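You operate a simulated robot arm through the tools that you are given. There is no shell and no other tool.

The job below is to be done with a simulated robot arm. You get a single attempt, and the scene is never put back.

Task
Press both castors home in the upturned base and lock them.
Fine: slacken the black lock screw first, snug it again last.

It is judged by the outcome, as a careful person would: the job done as asked, and still so three seconds after it is handed in. It fails if anything else is knocked over, pushed out of place, dropped, spilled or broken.

Robot
A 7-joint arm with a two-finger parallel gripper, fixed in place. Base frame: the origin is on the floor under the middle of its stand, x ahead of it, y to its left, z up; the work surface is at about z = 86. Readings come in cm, rad, newtons and seconds.
With the tool pointing down near the work surface it reaches from about 30 to 70 cm from the base axis. Its first joint turns from -1.152 to 1.152 rad. Payload 1.57 kg.
The tool frame sits at the grasp point between the pads (the TCP): z along the fingers, y along the line on which they close. The tips reach 3 cm beyond it. The gripper opens to 11 cm. The fingers are 2.4 cm wide and 1.2 cm thick; the gripper's body (4.8 by 11.2 cm) begins 7.8 cm behind the TCP.
Orientation is told as [roll, pitch, yaw] about the base's x, y, z axes, in that order, counted from this pose: with the fingers straight down and closing along the base's y, the tool's x points along the base's -x, its y along +y and its z along -z.

Tools
- The arm moves only by the tool play_rows. Its argument "commands" is a list of rows, each a list of 3 entries, a list of its own where there are three numbers: the shift along the base's x, y, z in units of 20 mm (1.0 is 20 mm), then the turn, a rotation vector about the base's x, y, z in units of 4 degrees (1.0 is 4 degrees), then the finger opening in m, from 0 to 0.11. In form: [[[x, y, z], [rx, ry, rz], jaw], ...]. A call has 1 to 20 rows; each row shifts and turns the commanded pose from where the row before left it. A call with a number of a shift or a turn outside -1 to 1 is refused whole. A row lasts 0.2 s, in which the tool goes at most 5 cm and 0.15 rad; a call with a longer step from one row to the next is refused whole, and so is a gripper value outside its range. A pose out of reach is approached as far as the arm can. The call stops where the force on the tool passes 90 N (or 10 N more than at its start, if that is more) or the arm is blocked; 0.2 s more then pass. The fingers move at their own pace (about 10.8 cm/s each) and stop on an object; they squeeze with about 43 N. The grip force told is the motor's: it shows also when the fingers shut on nothing. Time passes only in rows, and 0.2 s behind the last, so rows that do not move let the fingers close. It gives the time, the measured TCP pose, the force on the tool (base axes), the opening and the grip force at its end, in the units of the frame above (readings bear some noise), with the torque about the TCP (base axes, N m) and any sound that the robot's microphone picked up.
- Cameras (640 x 400 px; columns grow to the right, rows downward): "scene" is fixed at [16.83, -38.95, 142.42]; the picture's right is [0.76, -0.65, 0.00], its down [-0.26, -0.31, -0.92] and it looks along [0.60, 0.69, -0.40] (base axes); focal length 337 px, centre (320, 200). "wrist" rides on the gripper at [7, 1.6, -14.1] in the tool frame; the picture's right is [-0.23, 0.97, 0.00], its down [-0.86, -0.20, -0.48] and it looks along [-0.47, -0.11, 0.88] (tool axes); focal length 222 px, centre (320, 200). There is no depth. A picture from a camera that has moved, and an enlarged one, comes with that camera's place and axes in the base frame and with its lens.
- get_image(camera): a new picture of that camera. It takes no simulated time.
- zoom(camera, box): a new picture of the part [left, top, right, bottom] of that camera's present view, enlarged. It takes no simulated time.
- job_done(): hands the job in; it is judged then, once.

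Nothing tells you positions but the pictures and the camera data. Unless the task says otherwise, let go and move clear before handing in.

The tools are called after "Request:" by a JSON object that holds its "api" and its "payload". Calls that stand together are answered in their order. play_rows: Moves the arm, as the interface text tells. Its arguments: {"type":"object","properties":{"commands":{"type":"array","items":{"type":"array"}}},"required":["commands"]} The other tools are called the same way: get_image (camera) takes a picture; zoom (camera, box) takes an enlarged picture of a part of a camera's view; job_done () hands the job in.

At the start:

```text
time: 0.0
tcp_pos: [43.9, -9.95, 126.11]
tcp_rot: [0.002, 0.0, 0.0]
ft_force: [0.2, 0.2, 0.4]
wrist_torque: [-0.02, 0.05, 0.03]
opening: 11.0
grip_force: 0.2
```

scene: 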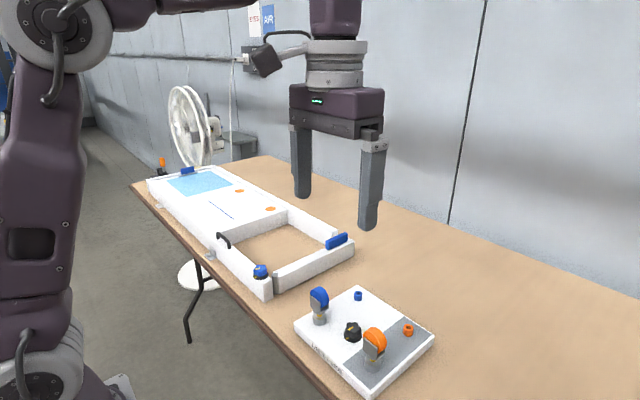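
wrist: 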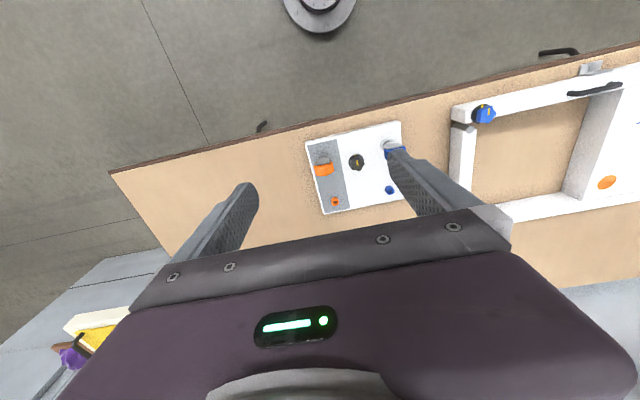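

I see a table with a white frame-like base unit and, nearer, a small white plate with a blue castor, an orange castor, a black knob in the middle and two coloured small sockets. I'll enlarge the views before moving.

Request:
{"api": "zoom", "payload": {"camera": "scene", "box": [280, 270, 450, 400]}}

Request:
{"api": "zoom", "payload": {"camera": "scene", "box": [130, 140, 370, 300]}}

Request:
{"api": "zoom", "payload": {"camera": "wrist", "box": [290, 110, 420, 220]}}

Request:
{"api": "zoom", "payload": {"camera": "wrist", "box": [440, 30, 640, 230]}}

```text
3.08 times, centred on (365, 335) of scene
camera zoom: at [16.83, -38.95, 142.42], right [0.76, -0.65, 0.0], down [-0.26, -0.31, -0.92], along [0.6, 0.69, -0.4], focal length 1038 px, centre (182, -215)
```

zoom: 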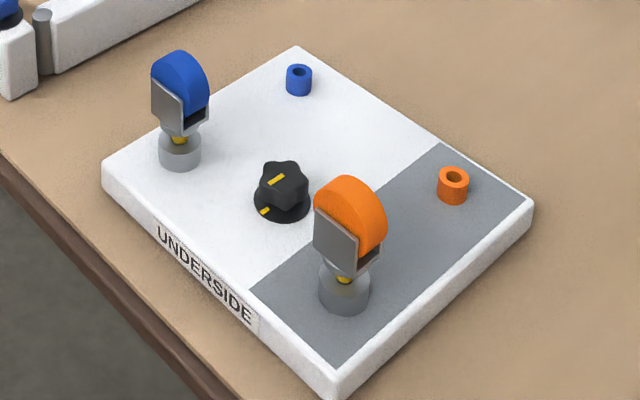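

```text
2.50 times, centred on (250, 220) of scene
camera zoom: at [16.83, -38.95, 142.42], right [0.76, -0.65, 0.0], down [-0.26, -0.31, -0.92], along [0.6, 0.69, -0.4], focal length 844 px, centre (495, 150)
```

zoom: 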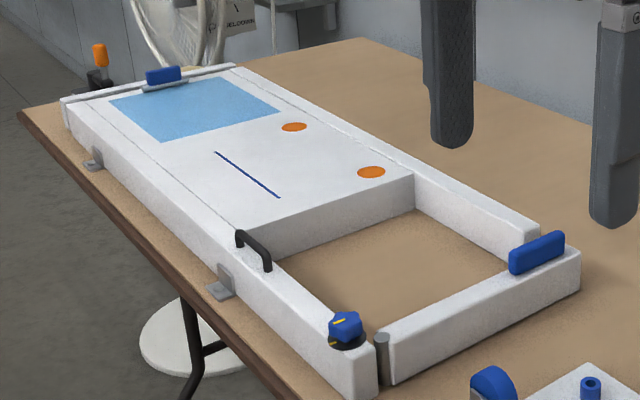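

```text
3.64 times, centred on (355, 165) of wrist
camera zoom: at [36.95, -8.55, 140.25], right [0.23, 0.97, 0.0], down [0.86, -0.2, 0.48], along [0.47, -0.11, -0.88], focal length 808 px, centre (193, 327)
```

zoom: 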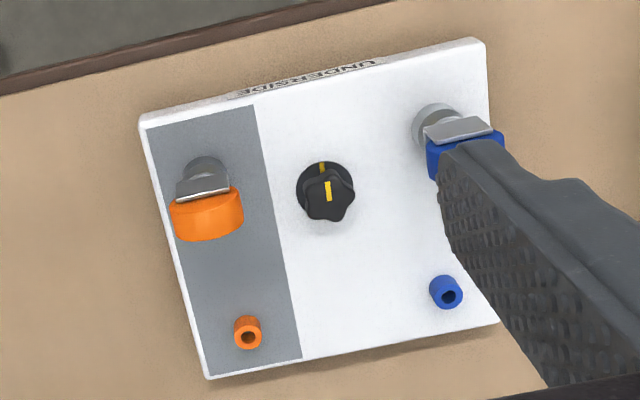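

```text
2.00 times, centred on (540, 130) of wrist
camera zoom: at [36.95, -8.55, 140.25], right [0.23, 0.97, 0.0], down [0.86, -0.2, 0.48], along [0.47, -0.11, -0.88], focal length 444 px, centre (-120, 340)
```

zoom: 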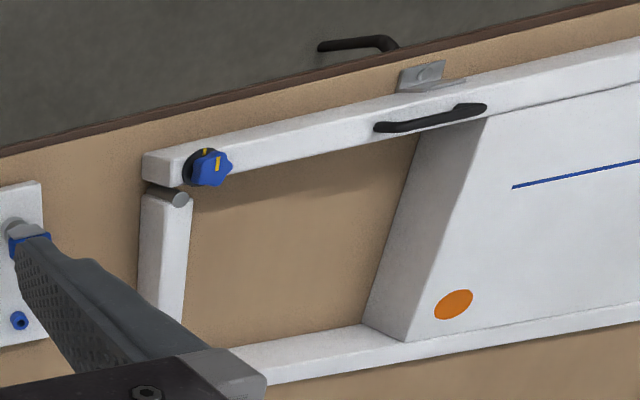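

The base is the white plate marked UNDERSIDE, roughly x 49–69, y −15 to 6.5, with its top at about z 89. The black lock knob is near (56.2, −4.2), the blue castor near (53.2, 3.2) and the orange one near (53.2, −11.7). Brass stems still show under both castors. I'll move above the knob for a closer look.

Request:
{"api": "play_rows", "payload": {"commands": [[[0.615, 0.29, -0.9], [0, 0, 0], 0.11], [[0.615, 0.29, -0.9], [0, 0, 0], 0.11], [[0.615, 0.29, -0.9], [0, 0, 0], 0.11], [[0.615, 0.29, -0.9], [0, 0, 0], 0.11], [[0.615, 0.29, -0.9], [0, 0, 0], 0.11], [[0.615, 0.29, -0.9], [0, 0, 0], 0.11], [[0.615, 0.29, -0.9], [0, 0, 0], 0.11], [[0.615, 0.29, -0.9], [0, 0, 0], 0.11], [[0.615, 0.29, -0.9], [0, 0, 0], 0.11], [[0.615, 0.29, -0.9], [0, 0, 0], 0.11], [[0, 0, 0], [0, 0, 0], 0.11]]}}

```text
time: 2.4
tcp_pos: [56.36, -4.5, 107.98]
tcp_rot: [0.001, 0.0, 0.0]
ft_force: [0.6, 0.7, 0.1]
wrist_torque: [0.0, 0.01, 0.02]
opening: 11.0
grip_force: 0.1
```

The arm is above the knob at about z 108, still clear of everything. I'll take fresh pictures from both cameras.

Request:
{"api": "get_image", "payload": {"camera": "wrist"}}

Request:
{"api": "zoom", "payload": {"camera": "scene", "box": [280, 250, 450, 400]}}

```text
taken
camera wrist: at [49.39, -2.81, 122.21], right [0.23, 0.97, 0.0], down [0.85, -0.2, 0.48], along [0.47, -0.11, -0.88], focal length 222 px, centre (320, 200)
```

wrist: 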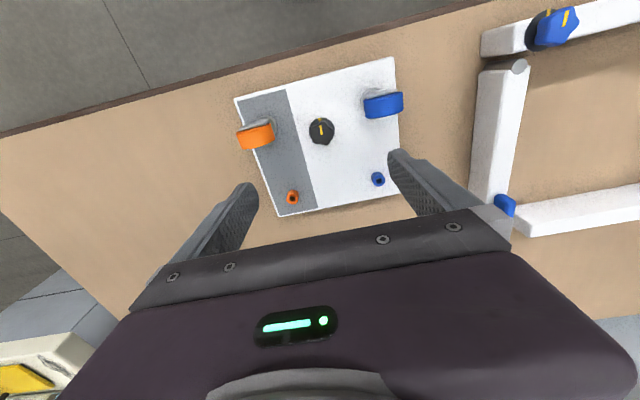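

```text
2.67 times, centred on (365, 325) of scene
camera zoom: at [16.84, -38.95, 142.42], right [0.76, -0.65, 0.0], down [-0.26, -0.31, -0.92], along [0.6, 0.69, -0.4], focal length 900 px, centre (200, -133)
```

zoom: 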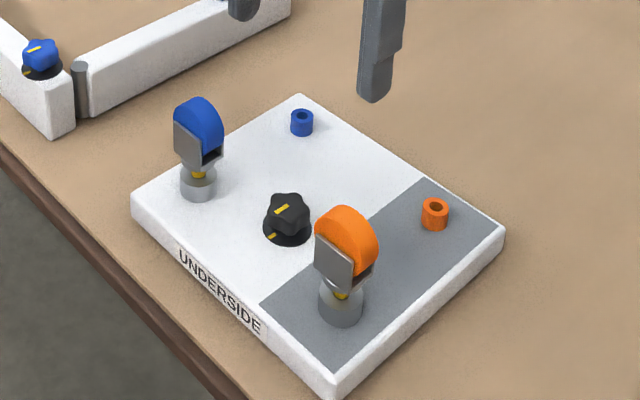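

The view is clear, so I'll enlarge the knob and both castors from the wrist camera.

Request:
{"api": "zoom", "payload": {"camera": "wrist", "box": [225, 50, 415, 220]}}

Request:
{"api": "zoom", "payload": {"camera": "wrist", "box": [295, 105, 350, 155]}}

Request:
{"api": "zoom", "payload": {"camera": "scene", "box": [340, 315, 400, 385]}}

Request:
{"api": "zoom", "payload": {"camera": "scene", "box": [300, 280, 370, 350]}}

```text
2.35 times, centred on (320, 135) of wrist
camera zoom: at [49.39, -2.81, 122.21], right [0.23, 0.97, 0.0], down [0.85, -0.2, 0.48], along [0.47, -0.11, -0.88], focal length 523 px, centre (320, 353)
```

zoom: 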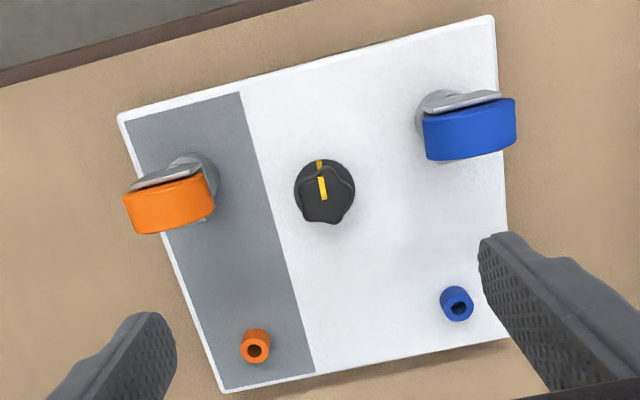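

```text
8.00 times, centred on (322, 130) of wrist
camera zoom: at [49.39, -2.81, 122.21], right [0.23, 0.97, 0.0], down [0.85, -0.2, 0.48], along [0.47, -0.11, -0.88], focal length 1777 px, centre (300, 760)
```

zoom: 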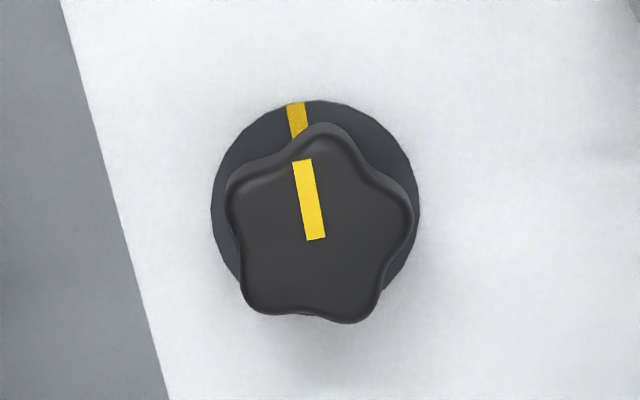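

```text
5.71 times, centred on (370, 350) of scene
camera zoom: at [16.84, -38.95, 142.42], right [0.76, -0.65, 0.0], down [-0.26, -0.31, -0.92], along [0.6, 0.69, -0.4], focal length 1928 px, centre (34, -657)
```

zoom: 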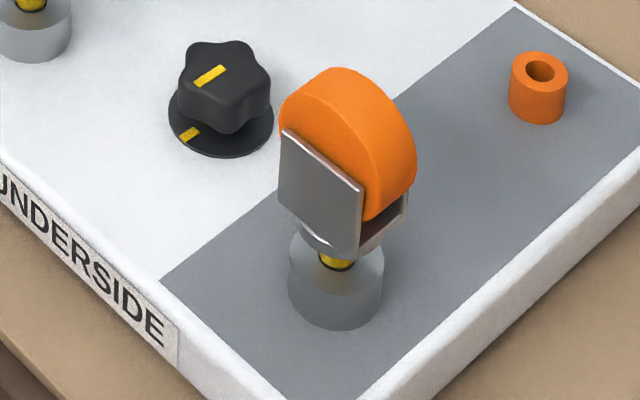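

```text
5.71 times, centred on (335, 315) of scene
camera zoom: at [16.84, -38.95, 142.42], right [0.76, -0.65, 0.0], down [-0.26, -0.31, -0.92], along [0.6, 0.69, -0.4], focal length 1928 px, centre (234, -457)
```

zoom: 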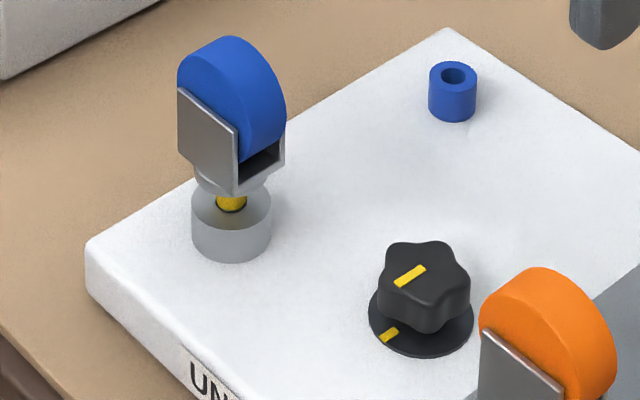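

The knob is a five-lobed star about 3 cm across, centred near (55.85, −4.05), with its top at about z 91.9. One lobe faces +y, so a yaw 0 grip suits it, and its pointer is lined up with the disc mark. I'll narrow the fingers, centre over the knob and lower to just above it to check alignment.

Request:
{"api": "play_rows", "payload": {"commands": [[[0, 0, 0], [0, 0, 0], 0.05], [[-0.1, 0.1, -0.5], [0, 0, 0], 0.05], [[-0.1, 0.1, -0.8], [0, 0, 0], 0.05], [[0, 0, -0.9], [0, 0, 0], 0.05], [[0, 0, -0.9], [0, 0, 0], 0.05], [[0, 0, -0.9], [0, 0, 0], 0.05], [[0, 0, -0.9], [0, 0, 0], 0.05], [[0, 0, -0.4], [0, 0, 0], 0.05], [[0, 0, 0], [0, 0, 0], 0.05], [[0, 0, 0], [0, 0, 0], 0.05]]}}

Request:
{"api": "get_image", "payload": {"camera": "wrist"}}

Request:
{"api": "zoom", "payload": {"camera": "scene", "box": [280, 250, 450, 400]}}

```text
time: 4.6
tcp_pos: [55.85, -3.99, 97.24]
tcp_rot: [0.001, 0.001, 0.0]
ft_force: [-0.1, 0.1, 1.0]
wrist_torque: [0.01, -0.01, -0.02]
opening: 5.03
grip_force: 0.0
```

```text
taken
camera wrist: at [48.87, -2.35, 111.5], right [0.23, 0.97, 0.0], down [0.86, -0.2, 0.48], along [0.47, -0.11, -0.88], focal length 222 px, centre (320, 200)
```

wrist: 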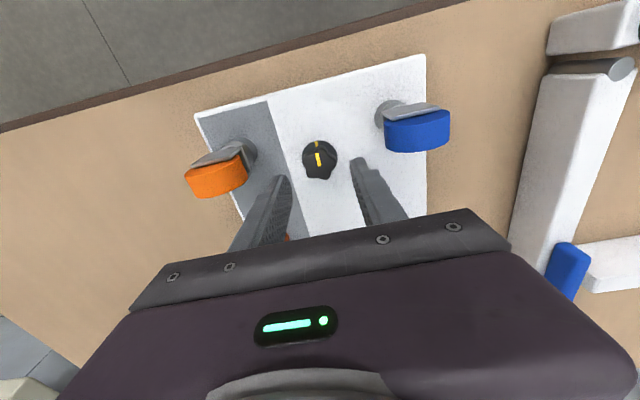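

```text
2.67 times, centred on (365, 325) of scene
camera zoom: at [16.83, -38.95, 142.42], right [0.76, -0.65, 0.0], down [-0.26, -0.31, -0.92], along [0.6, 0.69, -0.4], focal length 900 px, centre (200, -133)
```

zoom: 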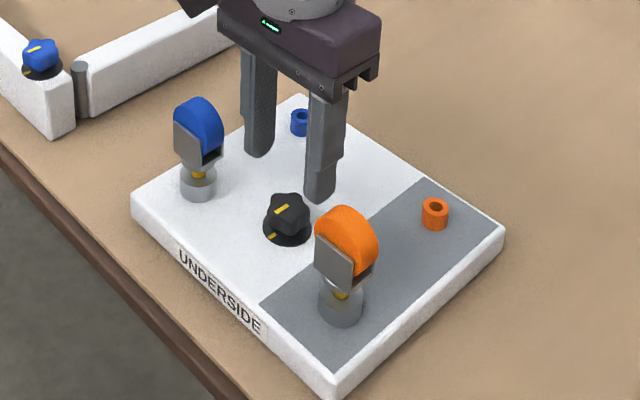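

The fingers straddle the knob and are still above it. I'll enlarge the wrist view to refine the centring.

Request:
{"api": "zoom", "payload": {"camera": "wrist", "box": [250, 120, 400, 220]}}

```text
4.00 times, centred on (325, 170) of wrist
camera zoom: at [48.87, -2.35, 111.5], right [0.23, 0.97, 0.0], down [0.86, -0.2, 0.48], along [0.47, -0.11, -0.88], focal length 888 px, centre (300, 320)
```

zoom: 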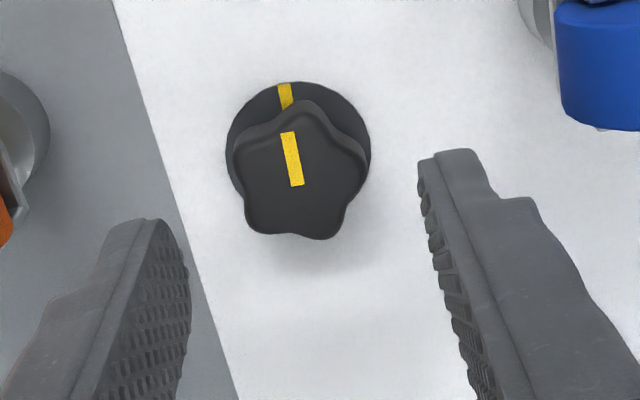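

The knob centre works out at about (55.7, −4.0), so I'll shift x slightly and lower around it. The tips should stop at about z 90, just above the disc.

Request:
{"api": "play_rows", "payload": {"commands": [[[-0.07, 0, -0.4], [0, 0, 0], 0.05], [[0, 0, -0.5], [0, 0, 0], 0.05], [[0, 0, -0.5], [0, 0, 0], 0.05], [[0, 0, -0.4], [0, 0, 0], 0.05], [[0, 0, -0.3], [0, 0, 0], 0.05], [[0, 0, 0], [0, 0, 0], 0.05], [[0, 0, 0], [0, 0, 0], 0.05]]}}

Request:
{"api": "zoom", "payload": {"camera": "wrist", "box": [250, 120, 400, 220]}}

Request:
{"api": "zoom", "payload": {"camera": "scene", "box": [300, 270, 410, 370]}}

```text
time: 6.2
tcp_pos: [55.81, -3.79, 93.22]
tcp_rot: [0.001, 0.001, 0.0]
ft_force: [-0.3, -0.5, -0.3]
wrist_torque: [-0.02, 0.01, 0.0]
opening: 5.0
grip_force: 0.2
```

```text
4.00 times, centred on (325, 170) of wrist
camera zoom: at [48.73, -2.32, 107.43], right [0.23, 0.97, 0.0], down [0.86, -0.2, 0.48], along [0.47, -0.11, -0.88], focal length 888 px, centre (300, 320)
```

zoom: 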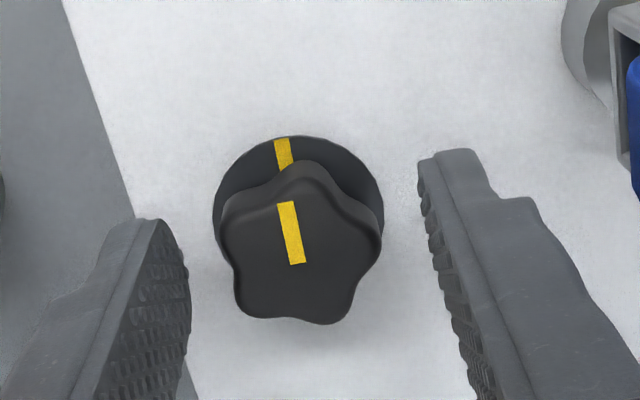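

```text
4.00 times, centred on (355, 320) of scene
camera zoom: at [16.83, -38.95, 142.42], right [0.76, -0.65, 0.0], down [-0.26, -0.31, -0.92], along [0.6, 0.69, -0.4], focal length 1350 px, centre (180, -280)
```

zoom: 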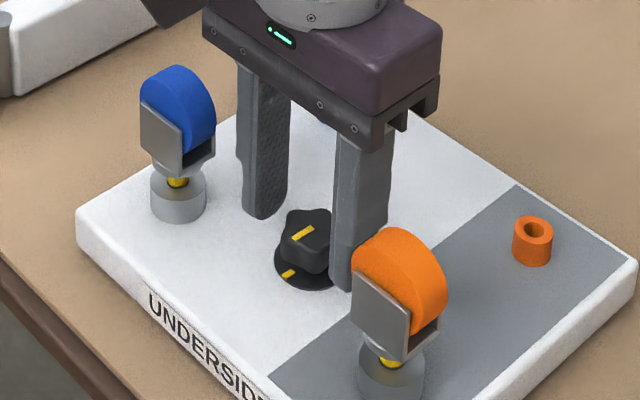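

The fingers straddle the knob symmetrically. I'll lower about 0.4 cm more and close in two stages while watching the side force.

Request:
{"api": "play_rows", "payload": {"commands": [[[0, 0, -0.2], [0, 0, 0], 0.05], [[0, 0, 0], [0, 0, 0], 0.04], [[0, 0, 0], [0, 0, 0], 0.034], [[0, 0, 0], [0, 0, 0], 0.034], [[0, 0, 0], [0, 0, 0], 0.034]]}}

Request:
{"api": "zoom", "payload": {"camera": "wrist", "box": [250, 120, 400, 220]}}

```text
time: 7.4
tcp_pos: [55.76, -3.83, 92.85]
tcp_rot: [0.0, 0.001, 0.001]
ft_force: [0.1, 0.0, -1.0]
wrist_torque: [-0.01, -0.01, -0.03]
opening: 3.39
grip_force: 0.1
```

```text
4.00 times, centred on (325, 170) of wrist
camera zoom: at [48.73, -2.33, 107.02], right [0.23, 0.97, 0.0], down [0.86, -0.2, 0.48], along [0.47, -0.11, -0.88], focal length 888 px, centre (300, 320)
```

zoom: 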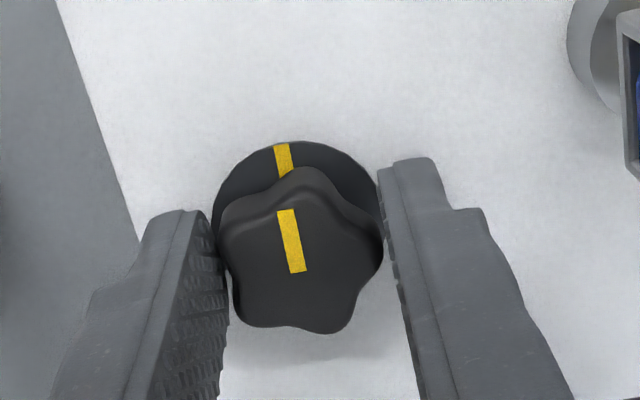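

The gaps on both sides look about equal. I'll close gently onto the knob.

Request:
{"api": "play_rows", "payload": {"commands": [[[0, 0, 0], [0, 0, 0], 0.03], [[0, 0, 0], [0, 0, 0], 0.027], [[0, 0, 0], [0, 0, 0], 0.02], [[0, 0, 0], [0, 0, 0], 0.01], [[0, 0, 0], [0, 0, 0], 0.0], [[0, 0, 0], [0, 0, 0], 0.0]]}}

Request:
{"api": "zoom", "payload": {"camera": "wrist", "box": [250, 120, 400, 220]}}

```text
time: 8.8
tcp_pos: [55.74, -4.0, 92.77]
tcp_rot: [0.002, -0.001, 0.002]
ft_force: [1.1, -12.0, 0.2]
wrist_torque: [-0.31, -0.08, -0.05]
opening: 3.07
grip_force: 39.1
```

```text
4.00 times, centred on (325, 170) of wrist
camera zoom: at [48.73, -2.4, 107.02], right [0.23, 0.97, 0.0], down [0.85, -0.2, 0.48], along [0.47, -0.11, -0.88], focal length 888 px, centre (300, 320)
```

zoom: 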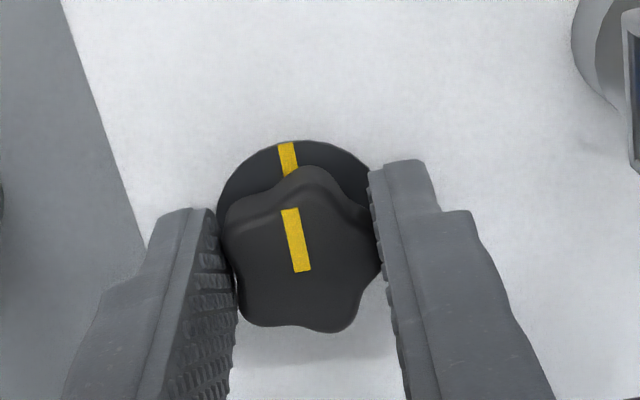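

The knob is gripped at 3.07 cm, with a small −12 N side load from a slight offset. I'll relieve that and begin turning anticlockwise, checking the torque.

Request:
{"api": "play_rows", "payload": {"commands": [[[0, -0.05, 0], [0, 0, 0], 0.0], [[0, 0, 0], [0, 0, 0.5], 0.0], [[0, 0, 0], [0, 0, 0.5], 0.0], [[0, 0, 0], [0, 0, 0.5], 0.0], [[0, 0, 0], [0, 0, 0.5], 0.0]]}}

Request:
{"api": "zoom", "payload": {"camera": "wrist", "box": [250, 120, 400, 220]}}

```text
time: 10.0
tcp_pos: [55.63, -4.15, 92.8]
tcp_rot: [0.0, 0.0, 0.14]
ft_force: [2.1, -3.7, -0.7]
wrist_torque: [-0.04, 0.08, -0.04]
opening: 3.03
grip_force: 39.1
```

```text
4.00 times, centred on (325, 170) of wrist
camera zoom: at [48.56, -3.45, 107.02], right [0.09, 1.0, 0.0], down [0.87, -0.08, 0.48], along [0.48, -0.04, -0.88], focal length 888 px, centre (300, 320)
```

zoom: 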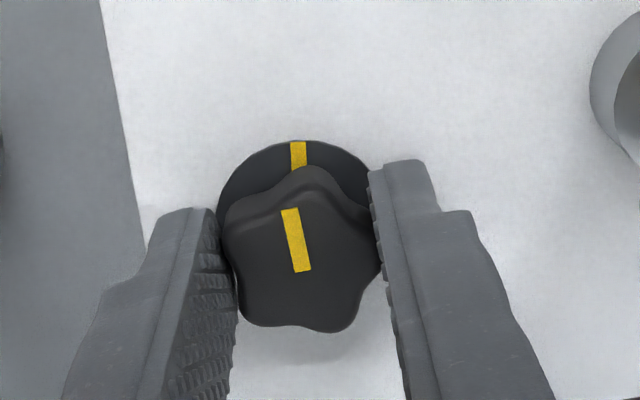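

The knob turns freely with the gripper, with low torque and the base staying still. I'll continue anticlockwise.

Request:
{"api": "play_rows", "payload": {"commands": [[[0, 0, 0], [0, 0, 1], 0.0], [[0, 0, 0], [0, 0, 1], 0.0], [[0, 0, 0], [0, 0, 1], 0.0], [[0, 0, 0], [0, 0, 1], 0.0], [[0, 0, 0], [0, 0, 1], 0.0], [[0, 0, 0], [0, 0, 1], 0.0], [[0, 0, 0], [0, 0, 1], 0.0], [[0, 0, 0], [0, 0, 1], 0.0], [[0, 0, 0], [0, 0, 1], 0.0], [[0, 0, 0], [0, 0, 1], 0.0]]}}

Request:
{"api": "zoom", "payload": {"camera": "wrist", "box": [250, 120, 400, 220]}}

Request:
{"api": "get_image", "payload": {"camera": "scene"}}

```text
time: 12.2
tcp_pos: [55.68, -4.07, 92.78]
tcp_rot: [0.001, -0.001, 0.838]
ft_force: [-2.8, -8.3, 0.2]
wrist_torque: [-0.55, 0.38, -0.02]
opening: 3.03
grip_force: 39.7
```

```text
4.00 times, centred on (325, 170) of wrist
camera zoom: at [49.83, -8.22, 107.05], right [-0.57, 0.82, 0.0], down [0.72, 0.5, 0.48], along [0.39, 0.27, -0.88], focal length 888 px, centre (300, 320)
```

zoom: 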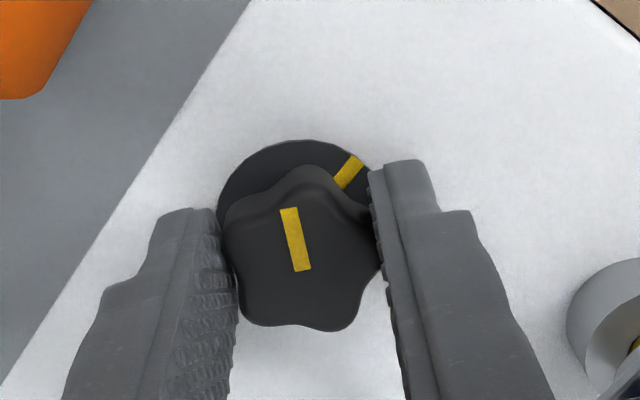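

```text
taken
```

scene: 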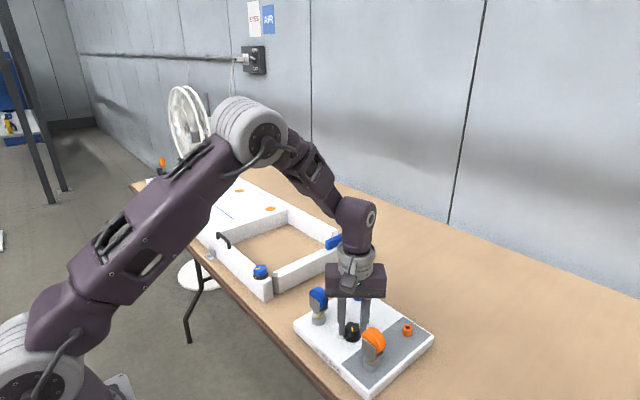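

The knob has turned about 48° and follows the gripper. I'll trim the side load slightly and continue to about 90°.

Request:
{"api": "play_rows", "payload": {"commands": [[[0, -0.04, 0], [0, 0, 1], 0.0], [[0, 0, 0], [0, 0, 1], 0.0], [[0, 0, 0], [0, 0, 1], 0.0], [[0, 0, 0], [0, 0, 1], 0.0], [[0, 0, 0], [0, 0, 1], 0.0], [[0, 0, 0], [0, 0, 1], 0.0], [[0, 0, 0], [0, 0, 1], 0.0], [[0, 0, 0], [0, 0, 1], 0.0], [[0, 0, 0], [0, 0, 1], 0.0], [[0, 0, 0], [0, 0, 1], 0.0]]}}

Request:
{"api": "zoom", "payload": {"camera": "wrist", "box": [250, 120, 400, 220]}}

Request:
{"api": "zoom", "payload": {"camera": "scene", "box": [280, 250, 450, 400]}}

```text
time: 14.4
tcp_pos: [55.67, -4.08, 92.95]
tcp_rot: [-0.001, 0.0, 1.538]
ft_force: [15.5, -6.5, 0.7]
wrist_torque: [-0.41, -0.65, -0.06]
opening: 3.04
grip_force: 39.3
```

```text
4.00 times, centred on (325, 170) of wrist
camera zoom: at [53.9, -11.06, 107.05], right [-0.97, 0.26, 0.0], down [0.23, 0.85, 0.48], along [0.12, 0.46, -0.88], focal length 888 px, centre (300, 320)
```

zoom: 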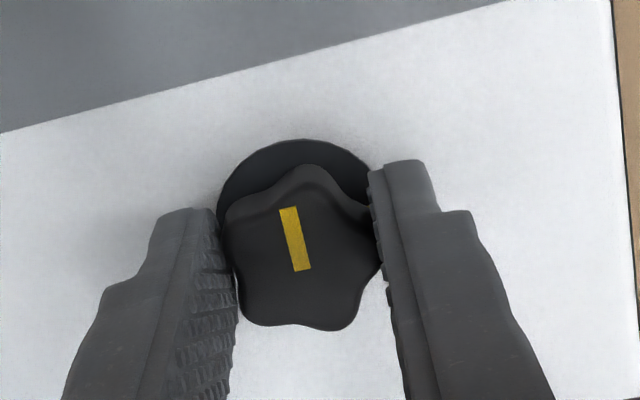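

```text
2.67 times, centred on (365, 325) of scene
camera zoom: at [16.89, -38.96, 142.41], right [0.76, -0.65, 0.0], down [-0.26, -0.31, -0.92], along [0.6, 0.69, -0.4], focal length 900 px, centre (200, -133)
```

zoom: 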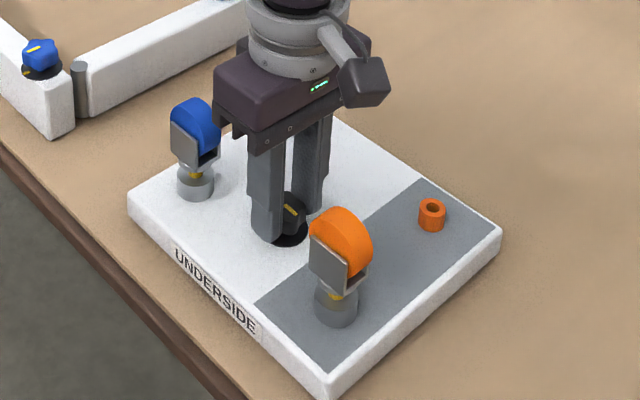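

The knob has turned about 88°. A side load of about 15 N built up because the grip centre is not on the knob's axis, and the base may have crept a few millimetres. I'll relieve the load, release and rise to check.

Request:
{"api": "play_rows", "payload": {"commands": [[[0.07, -0.03, 0], [0, 0, 0], 0.0], [[0, 0, 0], [0, 0, 0], 0.0]]}}

```text
time: 15.0
tcp_pos: [55.91, -4.14, 92.83]
tcp_rot: [0.001, 0.001, 1.536]
ft_force: [3.4, -2.4, 2.8]
wrist_torque: [-0.03, 0.15, 0.03]
opening: 3.0
grip_force: 39.9
```

The side load has dropped to a few newtons. Next I'll open, rise clear and look again.

Request:
{"api": "play_rows", "payload": {"commands": [[[0, 0, 0], [0, 0, 0], 0.034], [[0, 0, 0], [0, 0, 0], 0.045], [[0, 0, 0], [0, 0, 0], 0.045], [[0, 0, 0.5], [0, 0, 0], 0.045], [[0, 0, 0.8], [0, 0, 0], 0.045], [[0, 0, 1], [0, 0, 0], 0.045], [[0, 0, 1], [0, 0, 0], 0.045], [[0, 0, 1], [0, 0, 0], 0.045], [[0, 0, 1], [0, 0, 0], 0.045], [[0, 0, 1], [0, 0, 0], 0.0], [[0, 0, 0.5], [0, 0, 0], 0.0], [[0, 0, 0], [0, 0, 0], 0.0], [[0, 0, 0], [0, 0, 0], 0.0]]}}

Request:
{"api": "get_image", "payload": {"camera": "wrist"}}

Request:
{"api": "zoom", "payload": {"camera": "scene", "box": [280, 250, 450, 400]}}

```text
time: 17.8
tcp_pos: [55.93, -4.04, 106.41]
tcp_rot: [0.001, 0.001, 1.537]
ft_force: [1.1, 0.6, -0.8]
wrist_torque: [0.0, 0.0, 0.03]
opening: 0.0
grip_force: 21.2
```

```text
taken
camera wrist: at [54.01, -10.99, 120.61], right [-0.97, 0.26, 0.0], down [0.23, 0.85, 0.48], along [0.12, 0.46, -0.88], focal length 222 px, centre (320, 200)
```

wrist: 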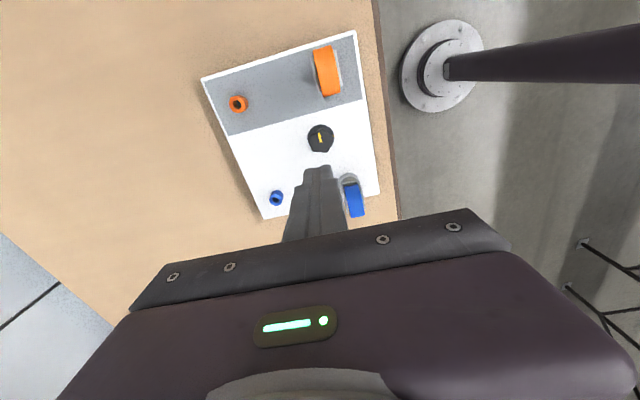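

```text
2.67 times, centred on (365, 325) of scene
camera zoom: at [16.83, -38.95, 142.42], right [0.76, -0.65, 0.0], down [-0.26, -0.31, -0.92], along [0.6, 0.69, -0.4], focal length 900 px, centre (200, -133)
```

zoom: 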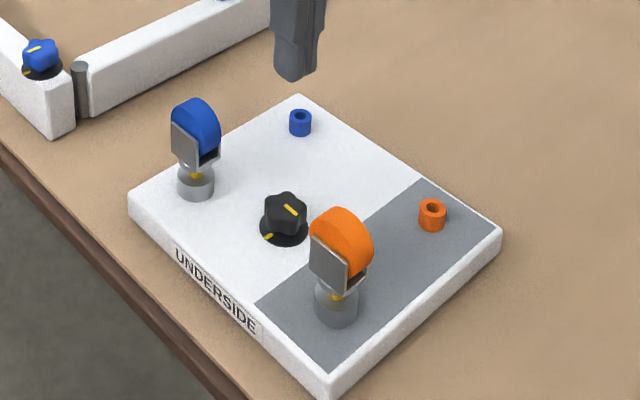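

The pointer now sits about 90° anticlockwise of the mark, and the base has only crept 2–3 mm. I'll enlarge the castors to measure exactly where to press.

Request:
{"api": "zoom", "payload": {"camera": "scene", "box": [335, 310, 405, 380]}}

Request:
{"api": "zoom", "payload": {"camera": "scene", "box": [300, 280, 370, 350]}}

Request:
{"api": "zoom", "payload": {"camera": "wrist", "box": [195, 25, 395, 225]}}

```text
5.71 times, centred on (370, 345) of scene
camera zoom: at [16.83, -38.95, 142.42], right [0.76, -0.65, 0.0], down [-0.26, -0.31, -0.92], along [0.6, 0.69, -0.4], focal length 1928 px, centre (34, -629)
```

zoom: 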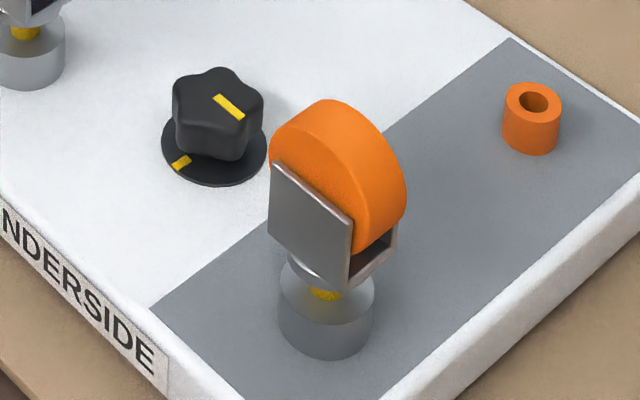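

```text
5.71 times, centred on (335, 315) of scene
camera zoom: at [16.83, -38.95, 142.42], right [0.76, -0.65, 0.0], down [-0.26, -0.31, -0.92], along [0.6, 0.69, -0.4], focal length 1928 px, centre (234, -457)
```

zoom: 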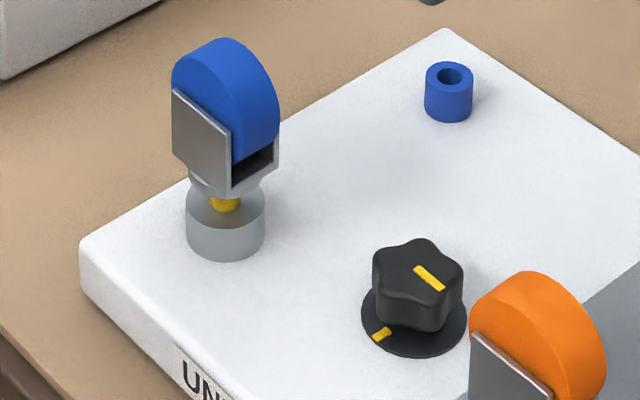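

```text
2.00 times, centred on (295, 125) of wrist
camera zoom: at [54.01, -10.99, 120.61], right [-0.97, 0.26, 0.0], down [0.23, 0.85, 0.48], along [0.12, 0.46, -0.88], focal length 444 px, centre (370, 350)
```

zoom: 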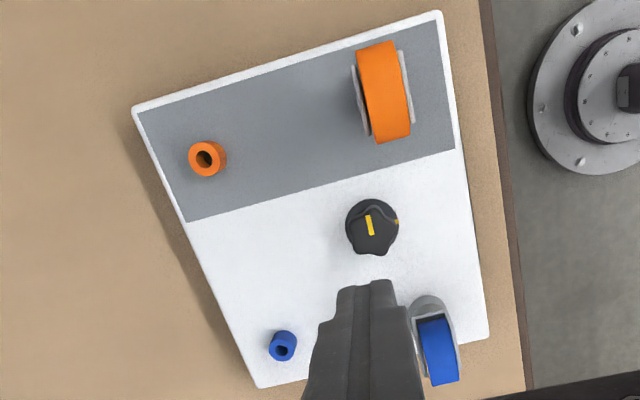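

Both castors seem to have eased down slightly now that the lock is slack. The orange castor is at about (53.1, −11.45), with its wheel top near z 98. I'll bring the closed fingers over it and check before pressing.

Request:
{"api": "play_rows", "payload": {"commands": [[[-0.35, -0.92, 0], [0, 0, 0], 0.0], [[-0.35, -0.92, 0], [0, 0, 0], 0.0], [[-0.35, -0.92, 0], [0, 0, 0], 0.0], [[-0.35, -0.92, 0], [0, 0, 0], 0.0], [[0, 0, -0.8], [0, 0, 0], 0.0], [[0, 0, -0.7], [0, 0, 0], 0.0], [[0, 0, 0], [0, 0, 0], 0.0], [[0, 0, 0], [0, 0, 0], 0.0]]}}

Request:
{"api": "get_image", "payload": {"camera": "wrist"}}

Request:
{"api": "zoom", "payload": {"camera": "scene", "box": [300, 250, 440, 390]}}

```text
time: 19.6
tcp_pos: [53.07, -11.45, 103.41]
tcp_rot: [0.001, -0.001, 1.537]
ft_force: [1.2, 0.0, -0.5]
wrist_torque: [0.04, -0.02, 0.02]
opening: 0.03
grip_force: 21.5
```

```text
taken
camera wrist: at [51.17, -18.46, 117.68], right [-0.97, 0.26, 0.0], down [0.23, 0.85, 0.48], along [0.12, 0.46, -0.88], focal length 222 px, centre (320, 200)
```

wrist: 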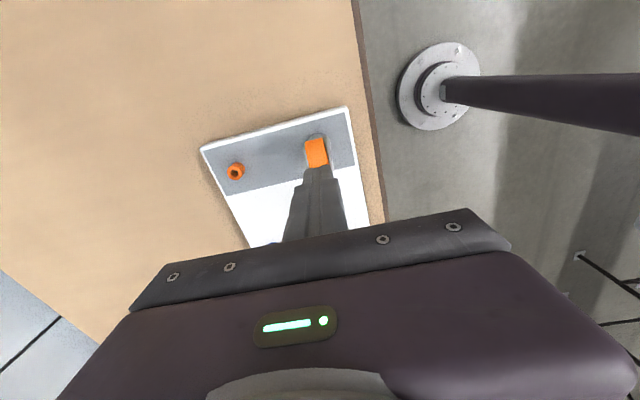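

```text
2.86 times, centred on (370, 320) of scene
camera zoom: at [16.83, -38.95, 142.42], right [0.76, -0.65, 0.0], down [-0.26, -0.31, -0.92], along [0.6, 0.69, -0.4], focal length 964 px, centre (177, -143)
```

zoom: 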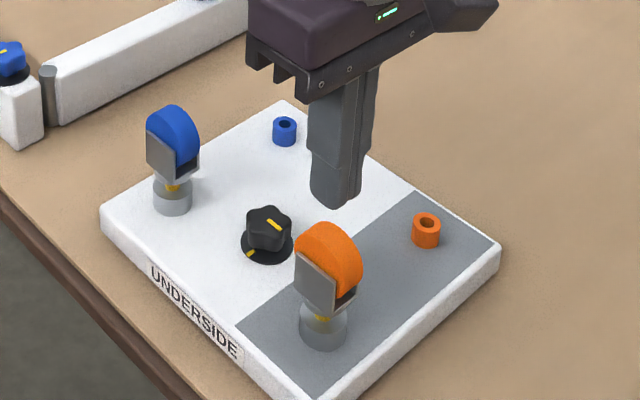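

The fingertips hang just above the orange wheel. I'll enlarge both views to check that they're centred on the stem axis.

Request:
{"api": "zoom", "payload": {"camera": "scene", "box": [340, 300, 410, 380]}}

Request:
{"api": "zoom", "payload": {"camera": "wrist", "box": [270, 110, 360, 200]}}

```text
5.00 times, centred on (375, 340) of scene
camera zoom: at [16.83, -38.95, 142.42], right [0.76, -0.65, 0.0], down [-0.26, -0.31, -0.92], along [0.6, 0.69, -0.4], focal length 1687 px, centre (45, -500)
```

zoom: 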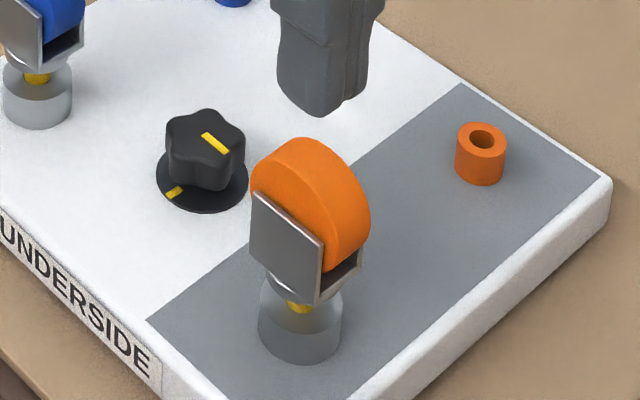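

```text
4.44 times, centred on (315, 155) of wrist
camera zoom: at [51.17, -18.46, 117.68], right [-0.97, 0.26, 0.0], down [0.23, 0.85, 0.48], along [0.12, 0.46, -0.88], focal length 987 px, centre (342, 400)
```

zoom: 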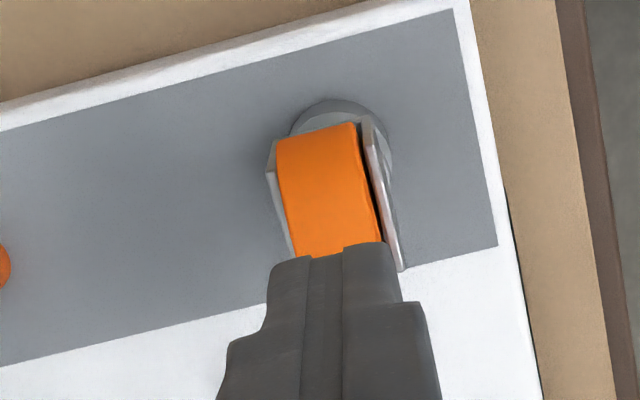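

The fingertips are centred over the wheel and stem to within about 1 mm. I'll lower in small steps until contact.

Request:
{"api": "play_rows", "payload": {"commands": [[[0, 0, -0.4], [0, 0, 0], 0.0], [[0, 0, -0.3], [0, 0, 0], 0.0], [[0, 0, -0.1], [0, 0, 0], 0.0], [[0, 0, -0.1], [0, 0, 0], 0.0], [[0, 0, -0.1], [0, 0, 0], 0.0], [[0, 0, 0], [0, 0, 0], 0.0]]}}

Request:
{"api": "zoom", "payload": {"camera": "scene", "box": [340, 300, 410, 380]}}

```text
time: 21.0
tcp_pos: [53.07, -11.63, 101.52]
tcp_rot: [0.0, 0.0, 1.534]
ft_force: [0.1, -0.2, 0.2]
wrist_torque: [0.01, -0.03, 0.01]
opening: 0.01
grip_force: 21.7
```

```text
5.00 times, centred on (375, 340) of scene
camera zoom: at [16.83, -38.95, 142.42], right [0.76, -0.65, 0.0], down [-0.26, -0.31, -0.92], along [0.6, 0.69, -0.4], focal length 1687 px, centre (45, -500)
```

zoom: 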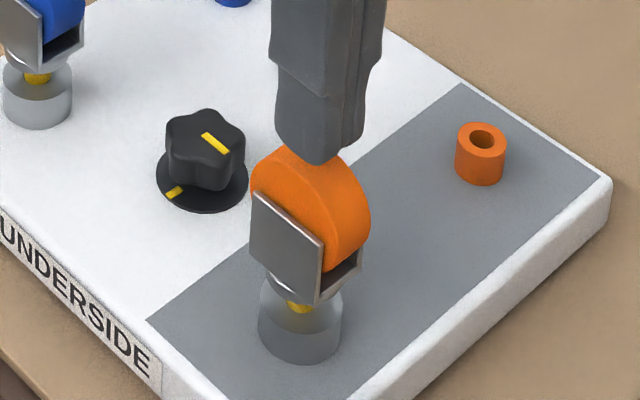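

Not touching yet, and the tip sits a hair to the right. I'll shift 1 mm and keep lowering in small steps.

Request:
{"api": "play_rows", "payload": {"commands": [[[-0.04, 0.05, 0], [0, 0, 0], 0.0], [[0, 0, -0.1], [0, 0, 0], 0.0], [[0, 0, -0.05], [0, 0, 0], 0.0], [[0, 0, -0.05], [0, 0, 0], 0.0], [[0, 0, -0.05], [0, 0, 0], 0.0], [[0, 0, 0], [0, 0, 0], 0.0]]}}

```text
time: 22.4
tcp_pos: [53.06, -11.4, 101.01]
tcp_rot: [0.001, -0.001, 1.536]
ft_force: [0.9, -0.2, -0.6]
wrist_torque: [0.0, -0.01, 0.02]
opening: 0.0
grip_force: 21.5
```

No contact yet at tip height of about 98.0. I'll continue in 1 mm steps.

Request:
{"api": "play_rows", "payload": {"commands": [[[0, 0, -0.05], [0, 0, 0], 0.0], [[0, 0, -0.05], [0, 0, 0], 0.0], [[0, 0, -0.05], [0, 0, 0], 0.0], [[0, 0, 0], [0, 0, 0], 0.0]]}}

Request:
{"api": "zoom", "payload": {"camera": "scene", "box": [340, 300, 410, 380]}}

```text
time: 23.4
tcp_pos: [52.98, -11.36, 100.68]
tcp_rot: [0.0, 0.0, 1.535]
ft_force: [0.0, -0.2, 0.2]
wrist_torque: [0.0, -0.03, 0.02]
opening: 0.0
grip_force: 21.4
```

```text
5.00 times, centred on (375, 340) of scene
camera zoom: at [16.83, -38.95, 142.42], right [0.76, -0.65, 0.0], down [-0.26, -0.31, -0.92], along [0.6, 0.69, -0.4], focal length 1687 px, centre (45, -500)
```

zoom: 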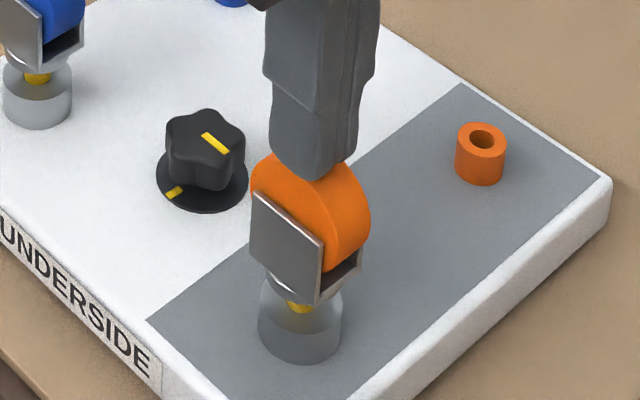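

Still just shy of contact. I'll keep lowering in small steps.

Request:
{"api": "play_rows", "payload": {"commands": [[[0, 0, -0.05], [0, 0, 0], 0.0], [[0, 0, -0.05], [0, 0, 0], 0.0], [[0, 0, -0.05], [0, 0, 0], 0.0], [[0, 0, -0.05], [0, 0, 0], 0.0], [[0, 0, 0], [0, 0, 0], 0.0]]}}

```text
time: 24.6
tcp_pos: [52.87, -11.54, 100.21]
tcp_rot: [0.002, 0.001, 1.535]
ft_force: [0.1, 0.5, -0.1]
wrist_torque: [0.0, 0.02, 0.01]
opening: 0.0
grip_force: 21.2
```

No force yet with the tips at about z 97.2. I'll continue.

Request:
{"api": "play_rows", "payload": {"commands": [[[0, 0, -0.05], [0, 0, 0], 0.0], [[0, 0, -0.05], [0, 0, 0], 0.0], [[0, 0, -0.05], [0, 0, 0], 0.0], [[0, 0, -0.05], [0, 0, 0], 0.0], [[0, 0, 0], [0, 0, 0], 0.0]]}}

Request:
{"api": "zoom", "payload": {"camera": "scene", "box": [340, 300, 410, 380]}}

```text
time: 25.8
tcp_pos: [53.11, -11.38, 99.79]
tcp_rot: [0.001, 0.001, 1.535]
ft_force: [0.4, 0.2, -0.5]
wrist_torque: [0.0, -0.02, 0.0]
opening: 0.0
grip_force: 20.8
```

```text
5.00 times, centred on (375, 340) of scene
camera zoom: at [16.84, -38.95, 142.42], right [0.76, -0.65, 0.0], down [-0.26, -0.31, -0.92], along [0.6, 0.69, -0.4], focal length 1687 px, centre (45, -500)
```

zoom: 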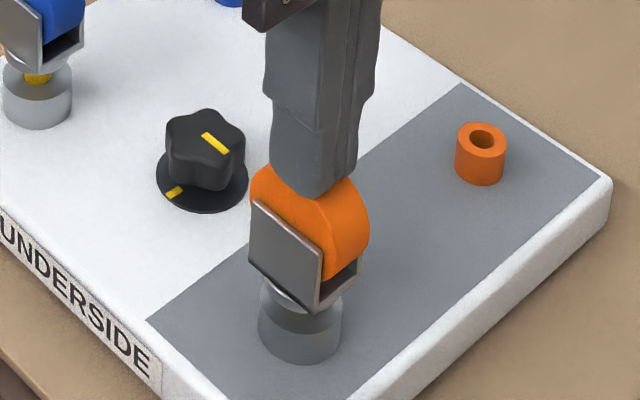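

The orange castor is moving down with almost no resistance, and its brass stem has gone from view. I'll keep pressing until it bottoms out.

Request:
{"api": "play_rows", "payload": {"commands": [[[0, 0, -0.05], [0, 0, 0], 0.0], [[0, 0, -0.05], [0, 0, 0], 0.0], [[0, 0, 0], [0, 0, 0], 0.0]]}}

Request:
{"api": "zoom", "payload": {"camera": "scene", "box": [340, 300, 410, 380]}}

```text
time: 26.6
tcp_pos: [52.94, -11.36, 99.63]
tcp_rot: [-0.001, 0.0, 1.535]
ft_force: [2.9, -2.0, 3.2]
wrist_torque: [-0.05, -0.06, 0.01]
opening: 0.0
grip_force: 21.3
```

```text
5.00 times, centred on (375, 340) of scene
camera zoom: at [16.84, -38.95, 142.42], right [0.76, -0.65, 0.0], down [-0.26, -0.31, -0.92], along [0.6, 0.69, -0.4], focal length 1687 px, centre (45, -500)
```

zoom: 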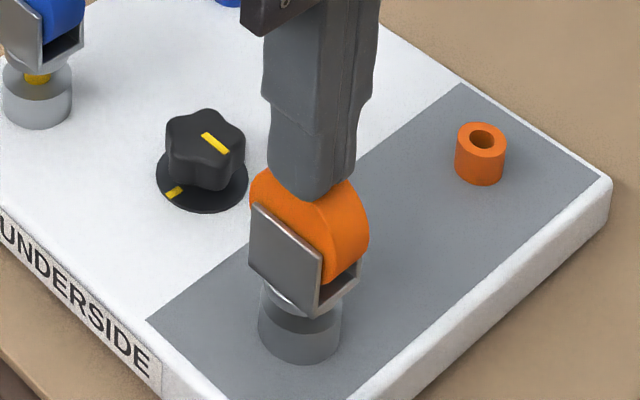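

A small resistance of about 3 N has begun. I'll keep pressing in 1 mm steps to find the hard stop.

Request:
{"api": "play_rows", "payload": {"commands": [[[0, 0, -0.05], [0, 0, 0], 0.0], [[0, 0, 0], [0, 0, 0], 0.0]]}}

Request:
{"api": "play_rows", "payload": {"commands": [[[0, 0, -0.05], [0, 0, 0], 0.0], [[0, 0, 0], [0, 0, 0], 0.0]]}}

Request:
{"api": "play_rows", "payload": {"commands": [[[0, 0, -0.05], [0, 0, 0], 0.0], [[0, 0, 0], [0, 0, 0], 0.0]]}}

Request:
{"api": "zoom", "payload": {"camera": "scene", "box": [340, 300, 410, 380]}}

```text
time: 27.2
tcp_pos: [53.03, -11.3, 99.59]
tcp_rot: [0.003, 0.002, 1.535]
ft_force: [-1.2, -1.8, 1.6]
wrist_torque: [-0.05, -0.01, 0.01]
opening: 0.0
grip_force: 20.7
```

```text
time: 27.8
tcp_pos: [53.0, -11.28, 99.46]
tcp_rot: [0.001, 0.0, 1.536]
ft_force: [-0.4, 1.2, 2.7]
wrist_torque: [0.04, 0.03, 0.02]
opening: 0.01
grip_force: 21.4
```

```text
time: 28.4
tcp_pos: [52.94, -11.43, 99.25]
tcp_rot: [0.0, 0.0, 1.537]
ft_force: [-0.2, -1.2, -0.2]
wrist_torque: [0.02, -0.01, 0.0]
opening: 0.0
grip_force: 21.0
```

```text
5.00 times, centred on (375, 340) of scene
camera zoom: at [16.83, -38.95, 142.42], right [0.76, -0.65, 0.0], down [-0.26, -0.31, -0.92], along [0.6, 0.69, -0.4], focal length 1687 px, centre (45, -500)
```

zoom: 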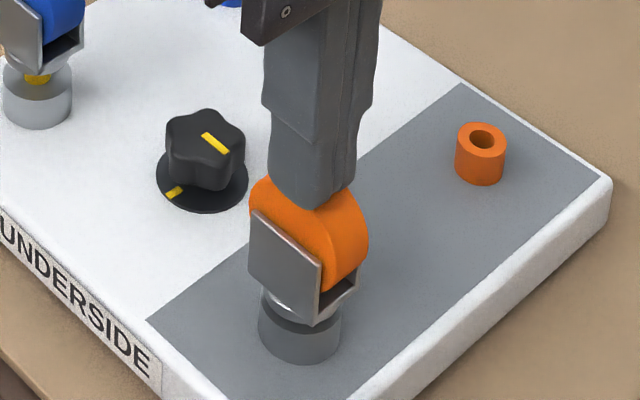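

The castor keeps sliding down with little force. I'll continue to the stop.

Request:
{"api": "play_rows", "payload": {"commands": [[[0, 0, -0.05], [0, 0, 0], 0.0], [[0, 0, -0.05], [0, 0, 0], 0.0], [[0, 0, 0], [0, 0, 0], 0.0]]}}

Request:
{"api": "play_rows", "payload": {"commands": [[[0, 0, -0.05], [0, 0, 0], 0.0], [[0, 0, -0.05], [0, 0, 0], 0.0], [[0, 0, 0], [0, 0, 0], 0.0]]}}

Request:
{"api": "zoom", "payload": {"camera": "scene", "box": [340, 300, 410, 380]}}

```text
time: 29.2
tcp_pos: [52.98, -11.52, 99.13]
tcp_rot: [0.0, 0.0, 1.536]
ft_force: [3.8, 0.3, 3.4]
wrist_torque: [0.02, -0.08, 0.0]
opening: 0.0
grip_force: 21.3
```

```text
time: 30.0
tcp_pos: [53.0, -11.36, 99.02]
tcp_rot: [0.001, 0.0, 1.536]
ft_force: [3.0, -2.2, 9.2]
wrist_torque: [-0.04, -0.1, -0.01]
opening: 0.0
grip_force: 21.7
```

```text
5.00 times, centred on (375, 340) of scene
camera zoom: at [16.83, -38.95, 142.42], right [0.76, -0.65, 0.0], down [-0.26, -0.31, -0.92], along [0.6, 0.69, -0.4], focal length 1687 px, centre (45, -500)
```

zoom: 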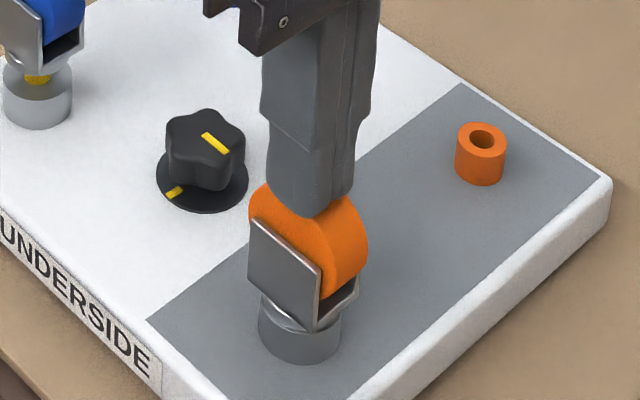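

Resistance is up to 9 N as the fork meets the hub. I'll keep pressing until the force climbs sharply.

Request:
{"api": "play_rows", "payload": {"commands": [[[0, 0, -0.05], [0, 0, 0], 0.0], [[0, 0, -0.05], [0, 0, 0], 0.0], [[0, 0, 0], [0, 0, 0], 0.0]]}}

Request:
{"api": "play_rows", "payload": {"commands": [[[0, 0, -0.05], [0, 0, 0], 0.0], [[0, 0, -0.05], [0, 0, 0], 0.0], [[0, 0, 0], [0, 0, 0], 0.0]]}}

Request:
{"api": "zoom", "payload": {"camera": "scene", "box": [340, 300, 410, 380]}}

```text
time: 30.8
tcp_pos: [52.82, -11.46, 98.99]
tcp_rot: [-0.006, 0.002, 1.535]
ft_force: [-4.3, -2.3, 58.7]
wrist_torque: [0.1, 0.18, -0.03]
opening: 0.0
grip_force: 20.9
```

```text
time: 31.6
tcp_pos: [52.93, -11.38, 98.88]
tcp_rot: [-0.007, 0.002, 1.535]
ft_force: [-15.7, 4.0, 87.2]
wrist_torque: [0.36, 0.57, 0.0]
opening: 0.01
grip_force: 21.1
```

```text
5.00 times, centred on (375, 340) of scene
camera zoom: at [16.64, -38.9, 142.46], right [0.76, -0.65, 0.0], down [-0.26, -0.31, -0.92], along [0.6, 0.69, -0.4], focal length 1687 px, centre (45, -500)
```

zoom: 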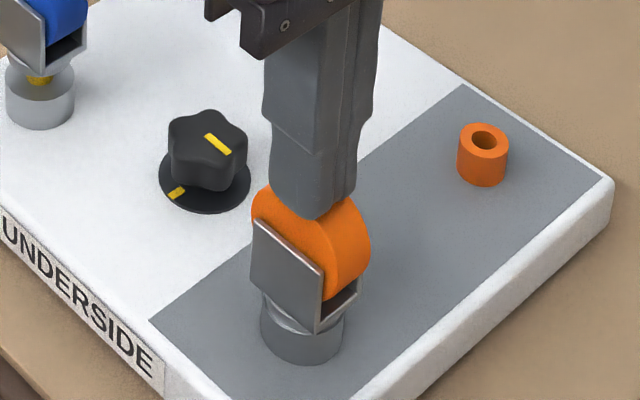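

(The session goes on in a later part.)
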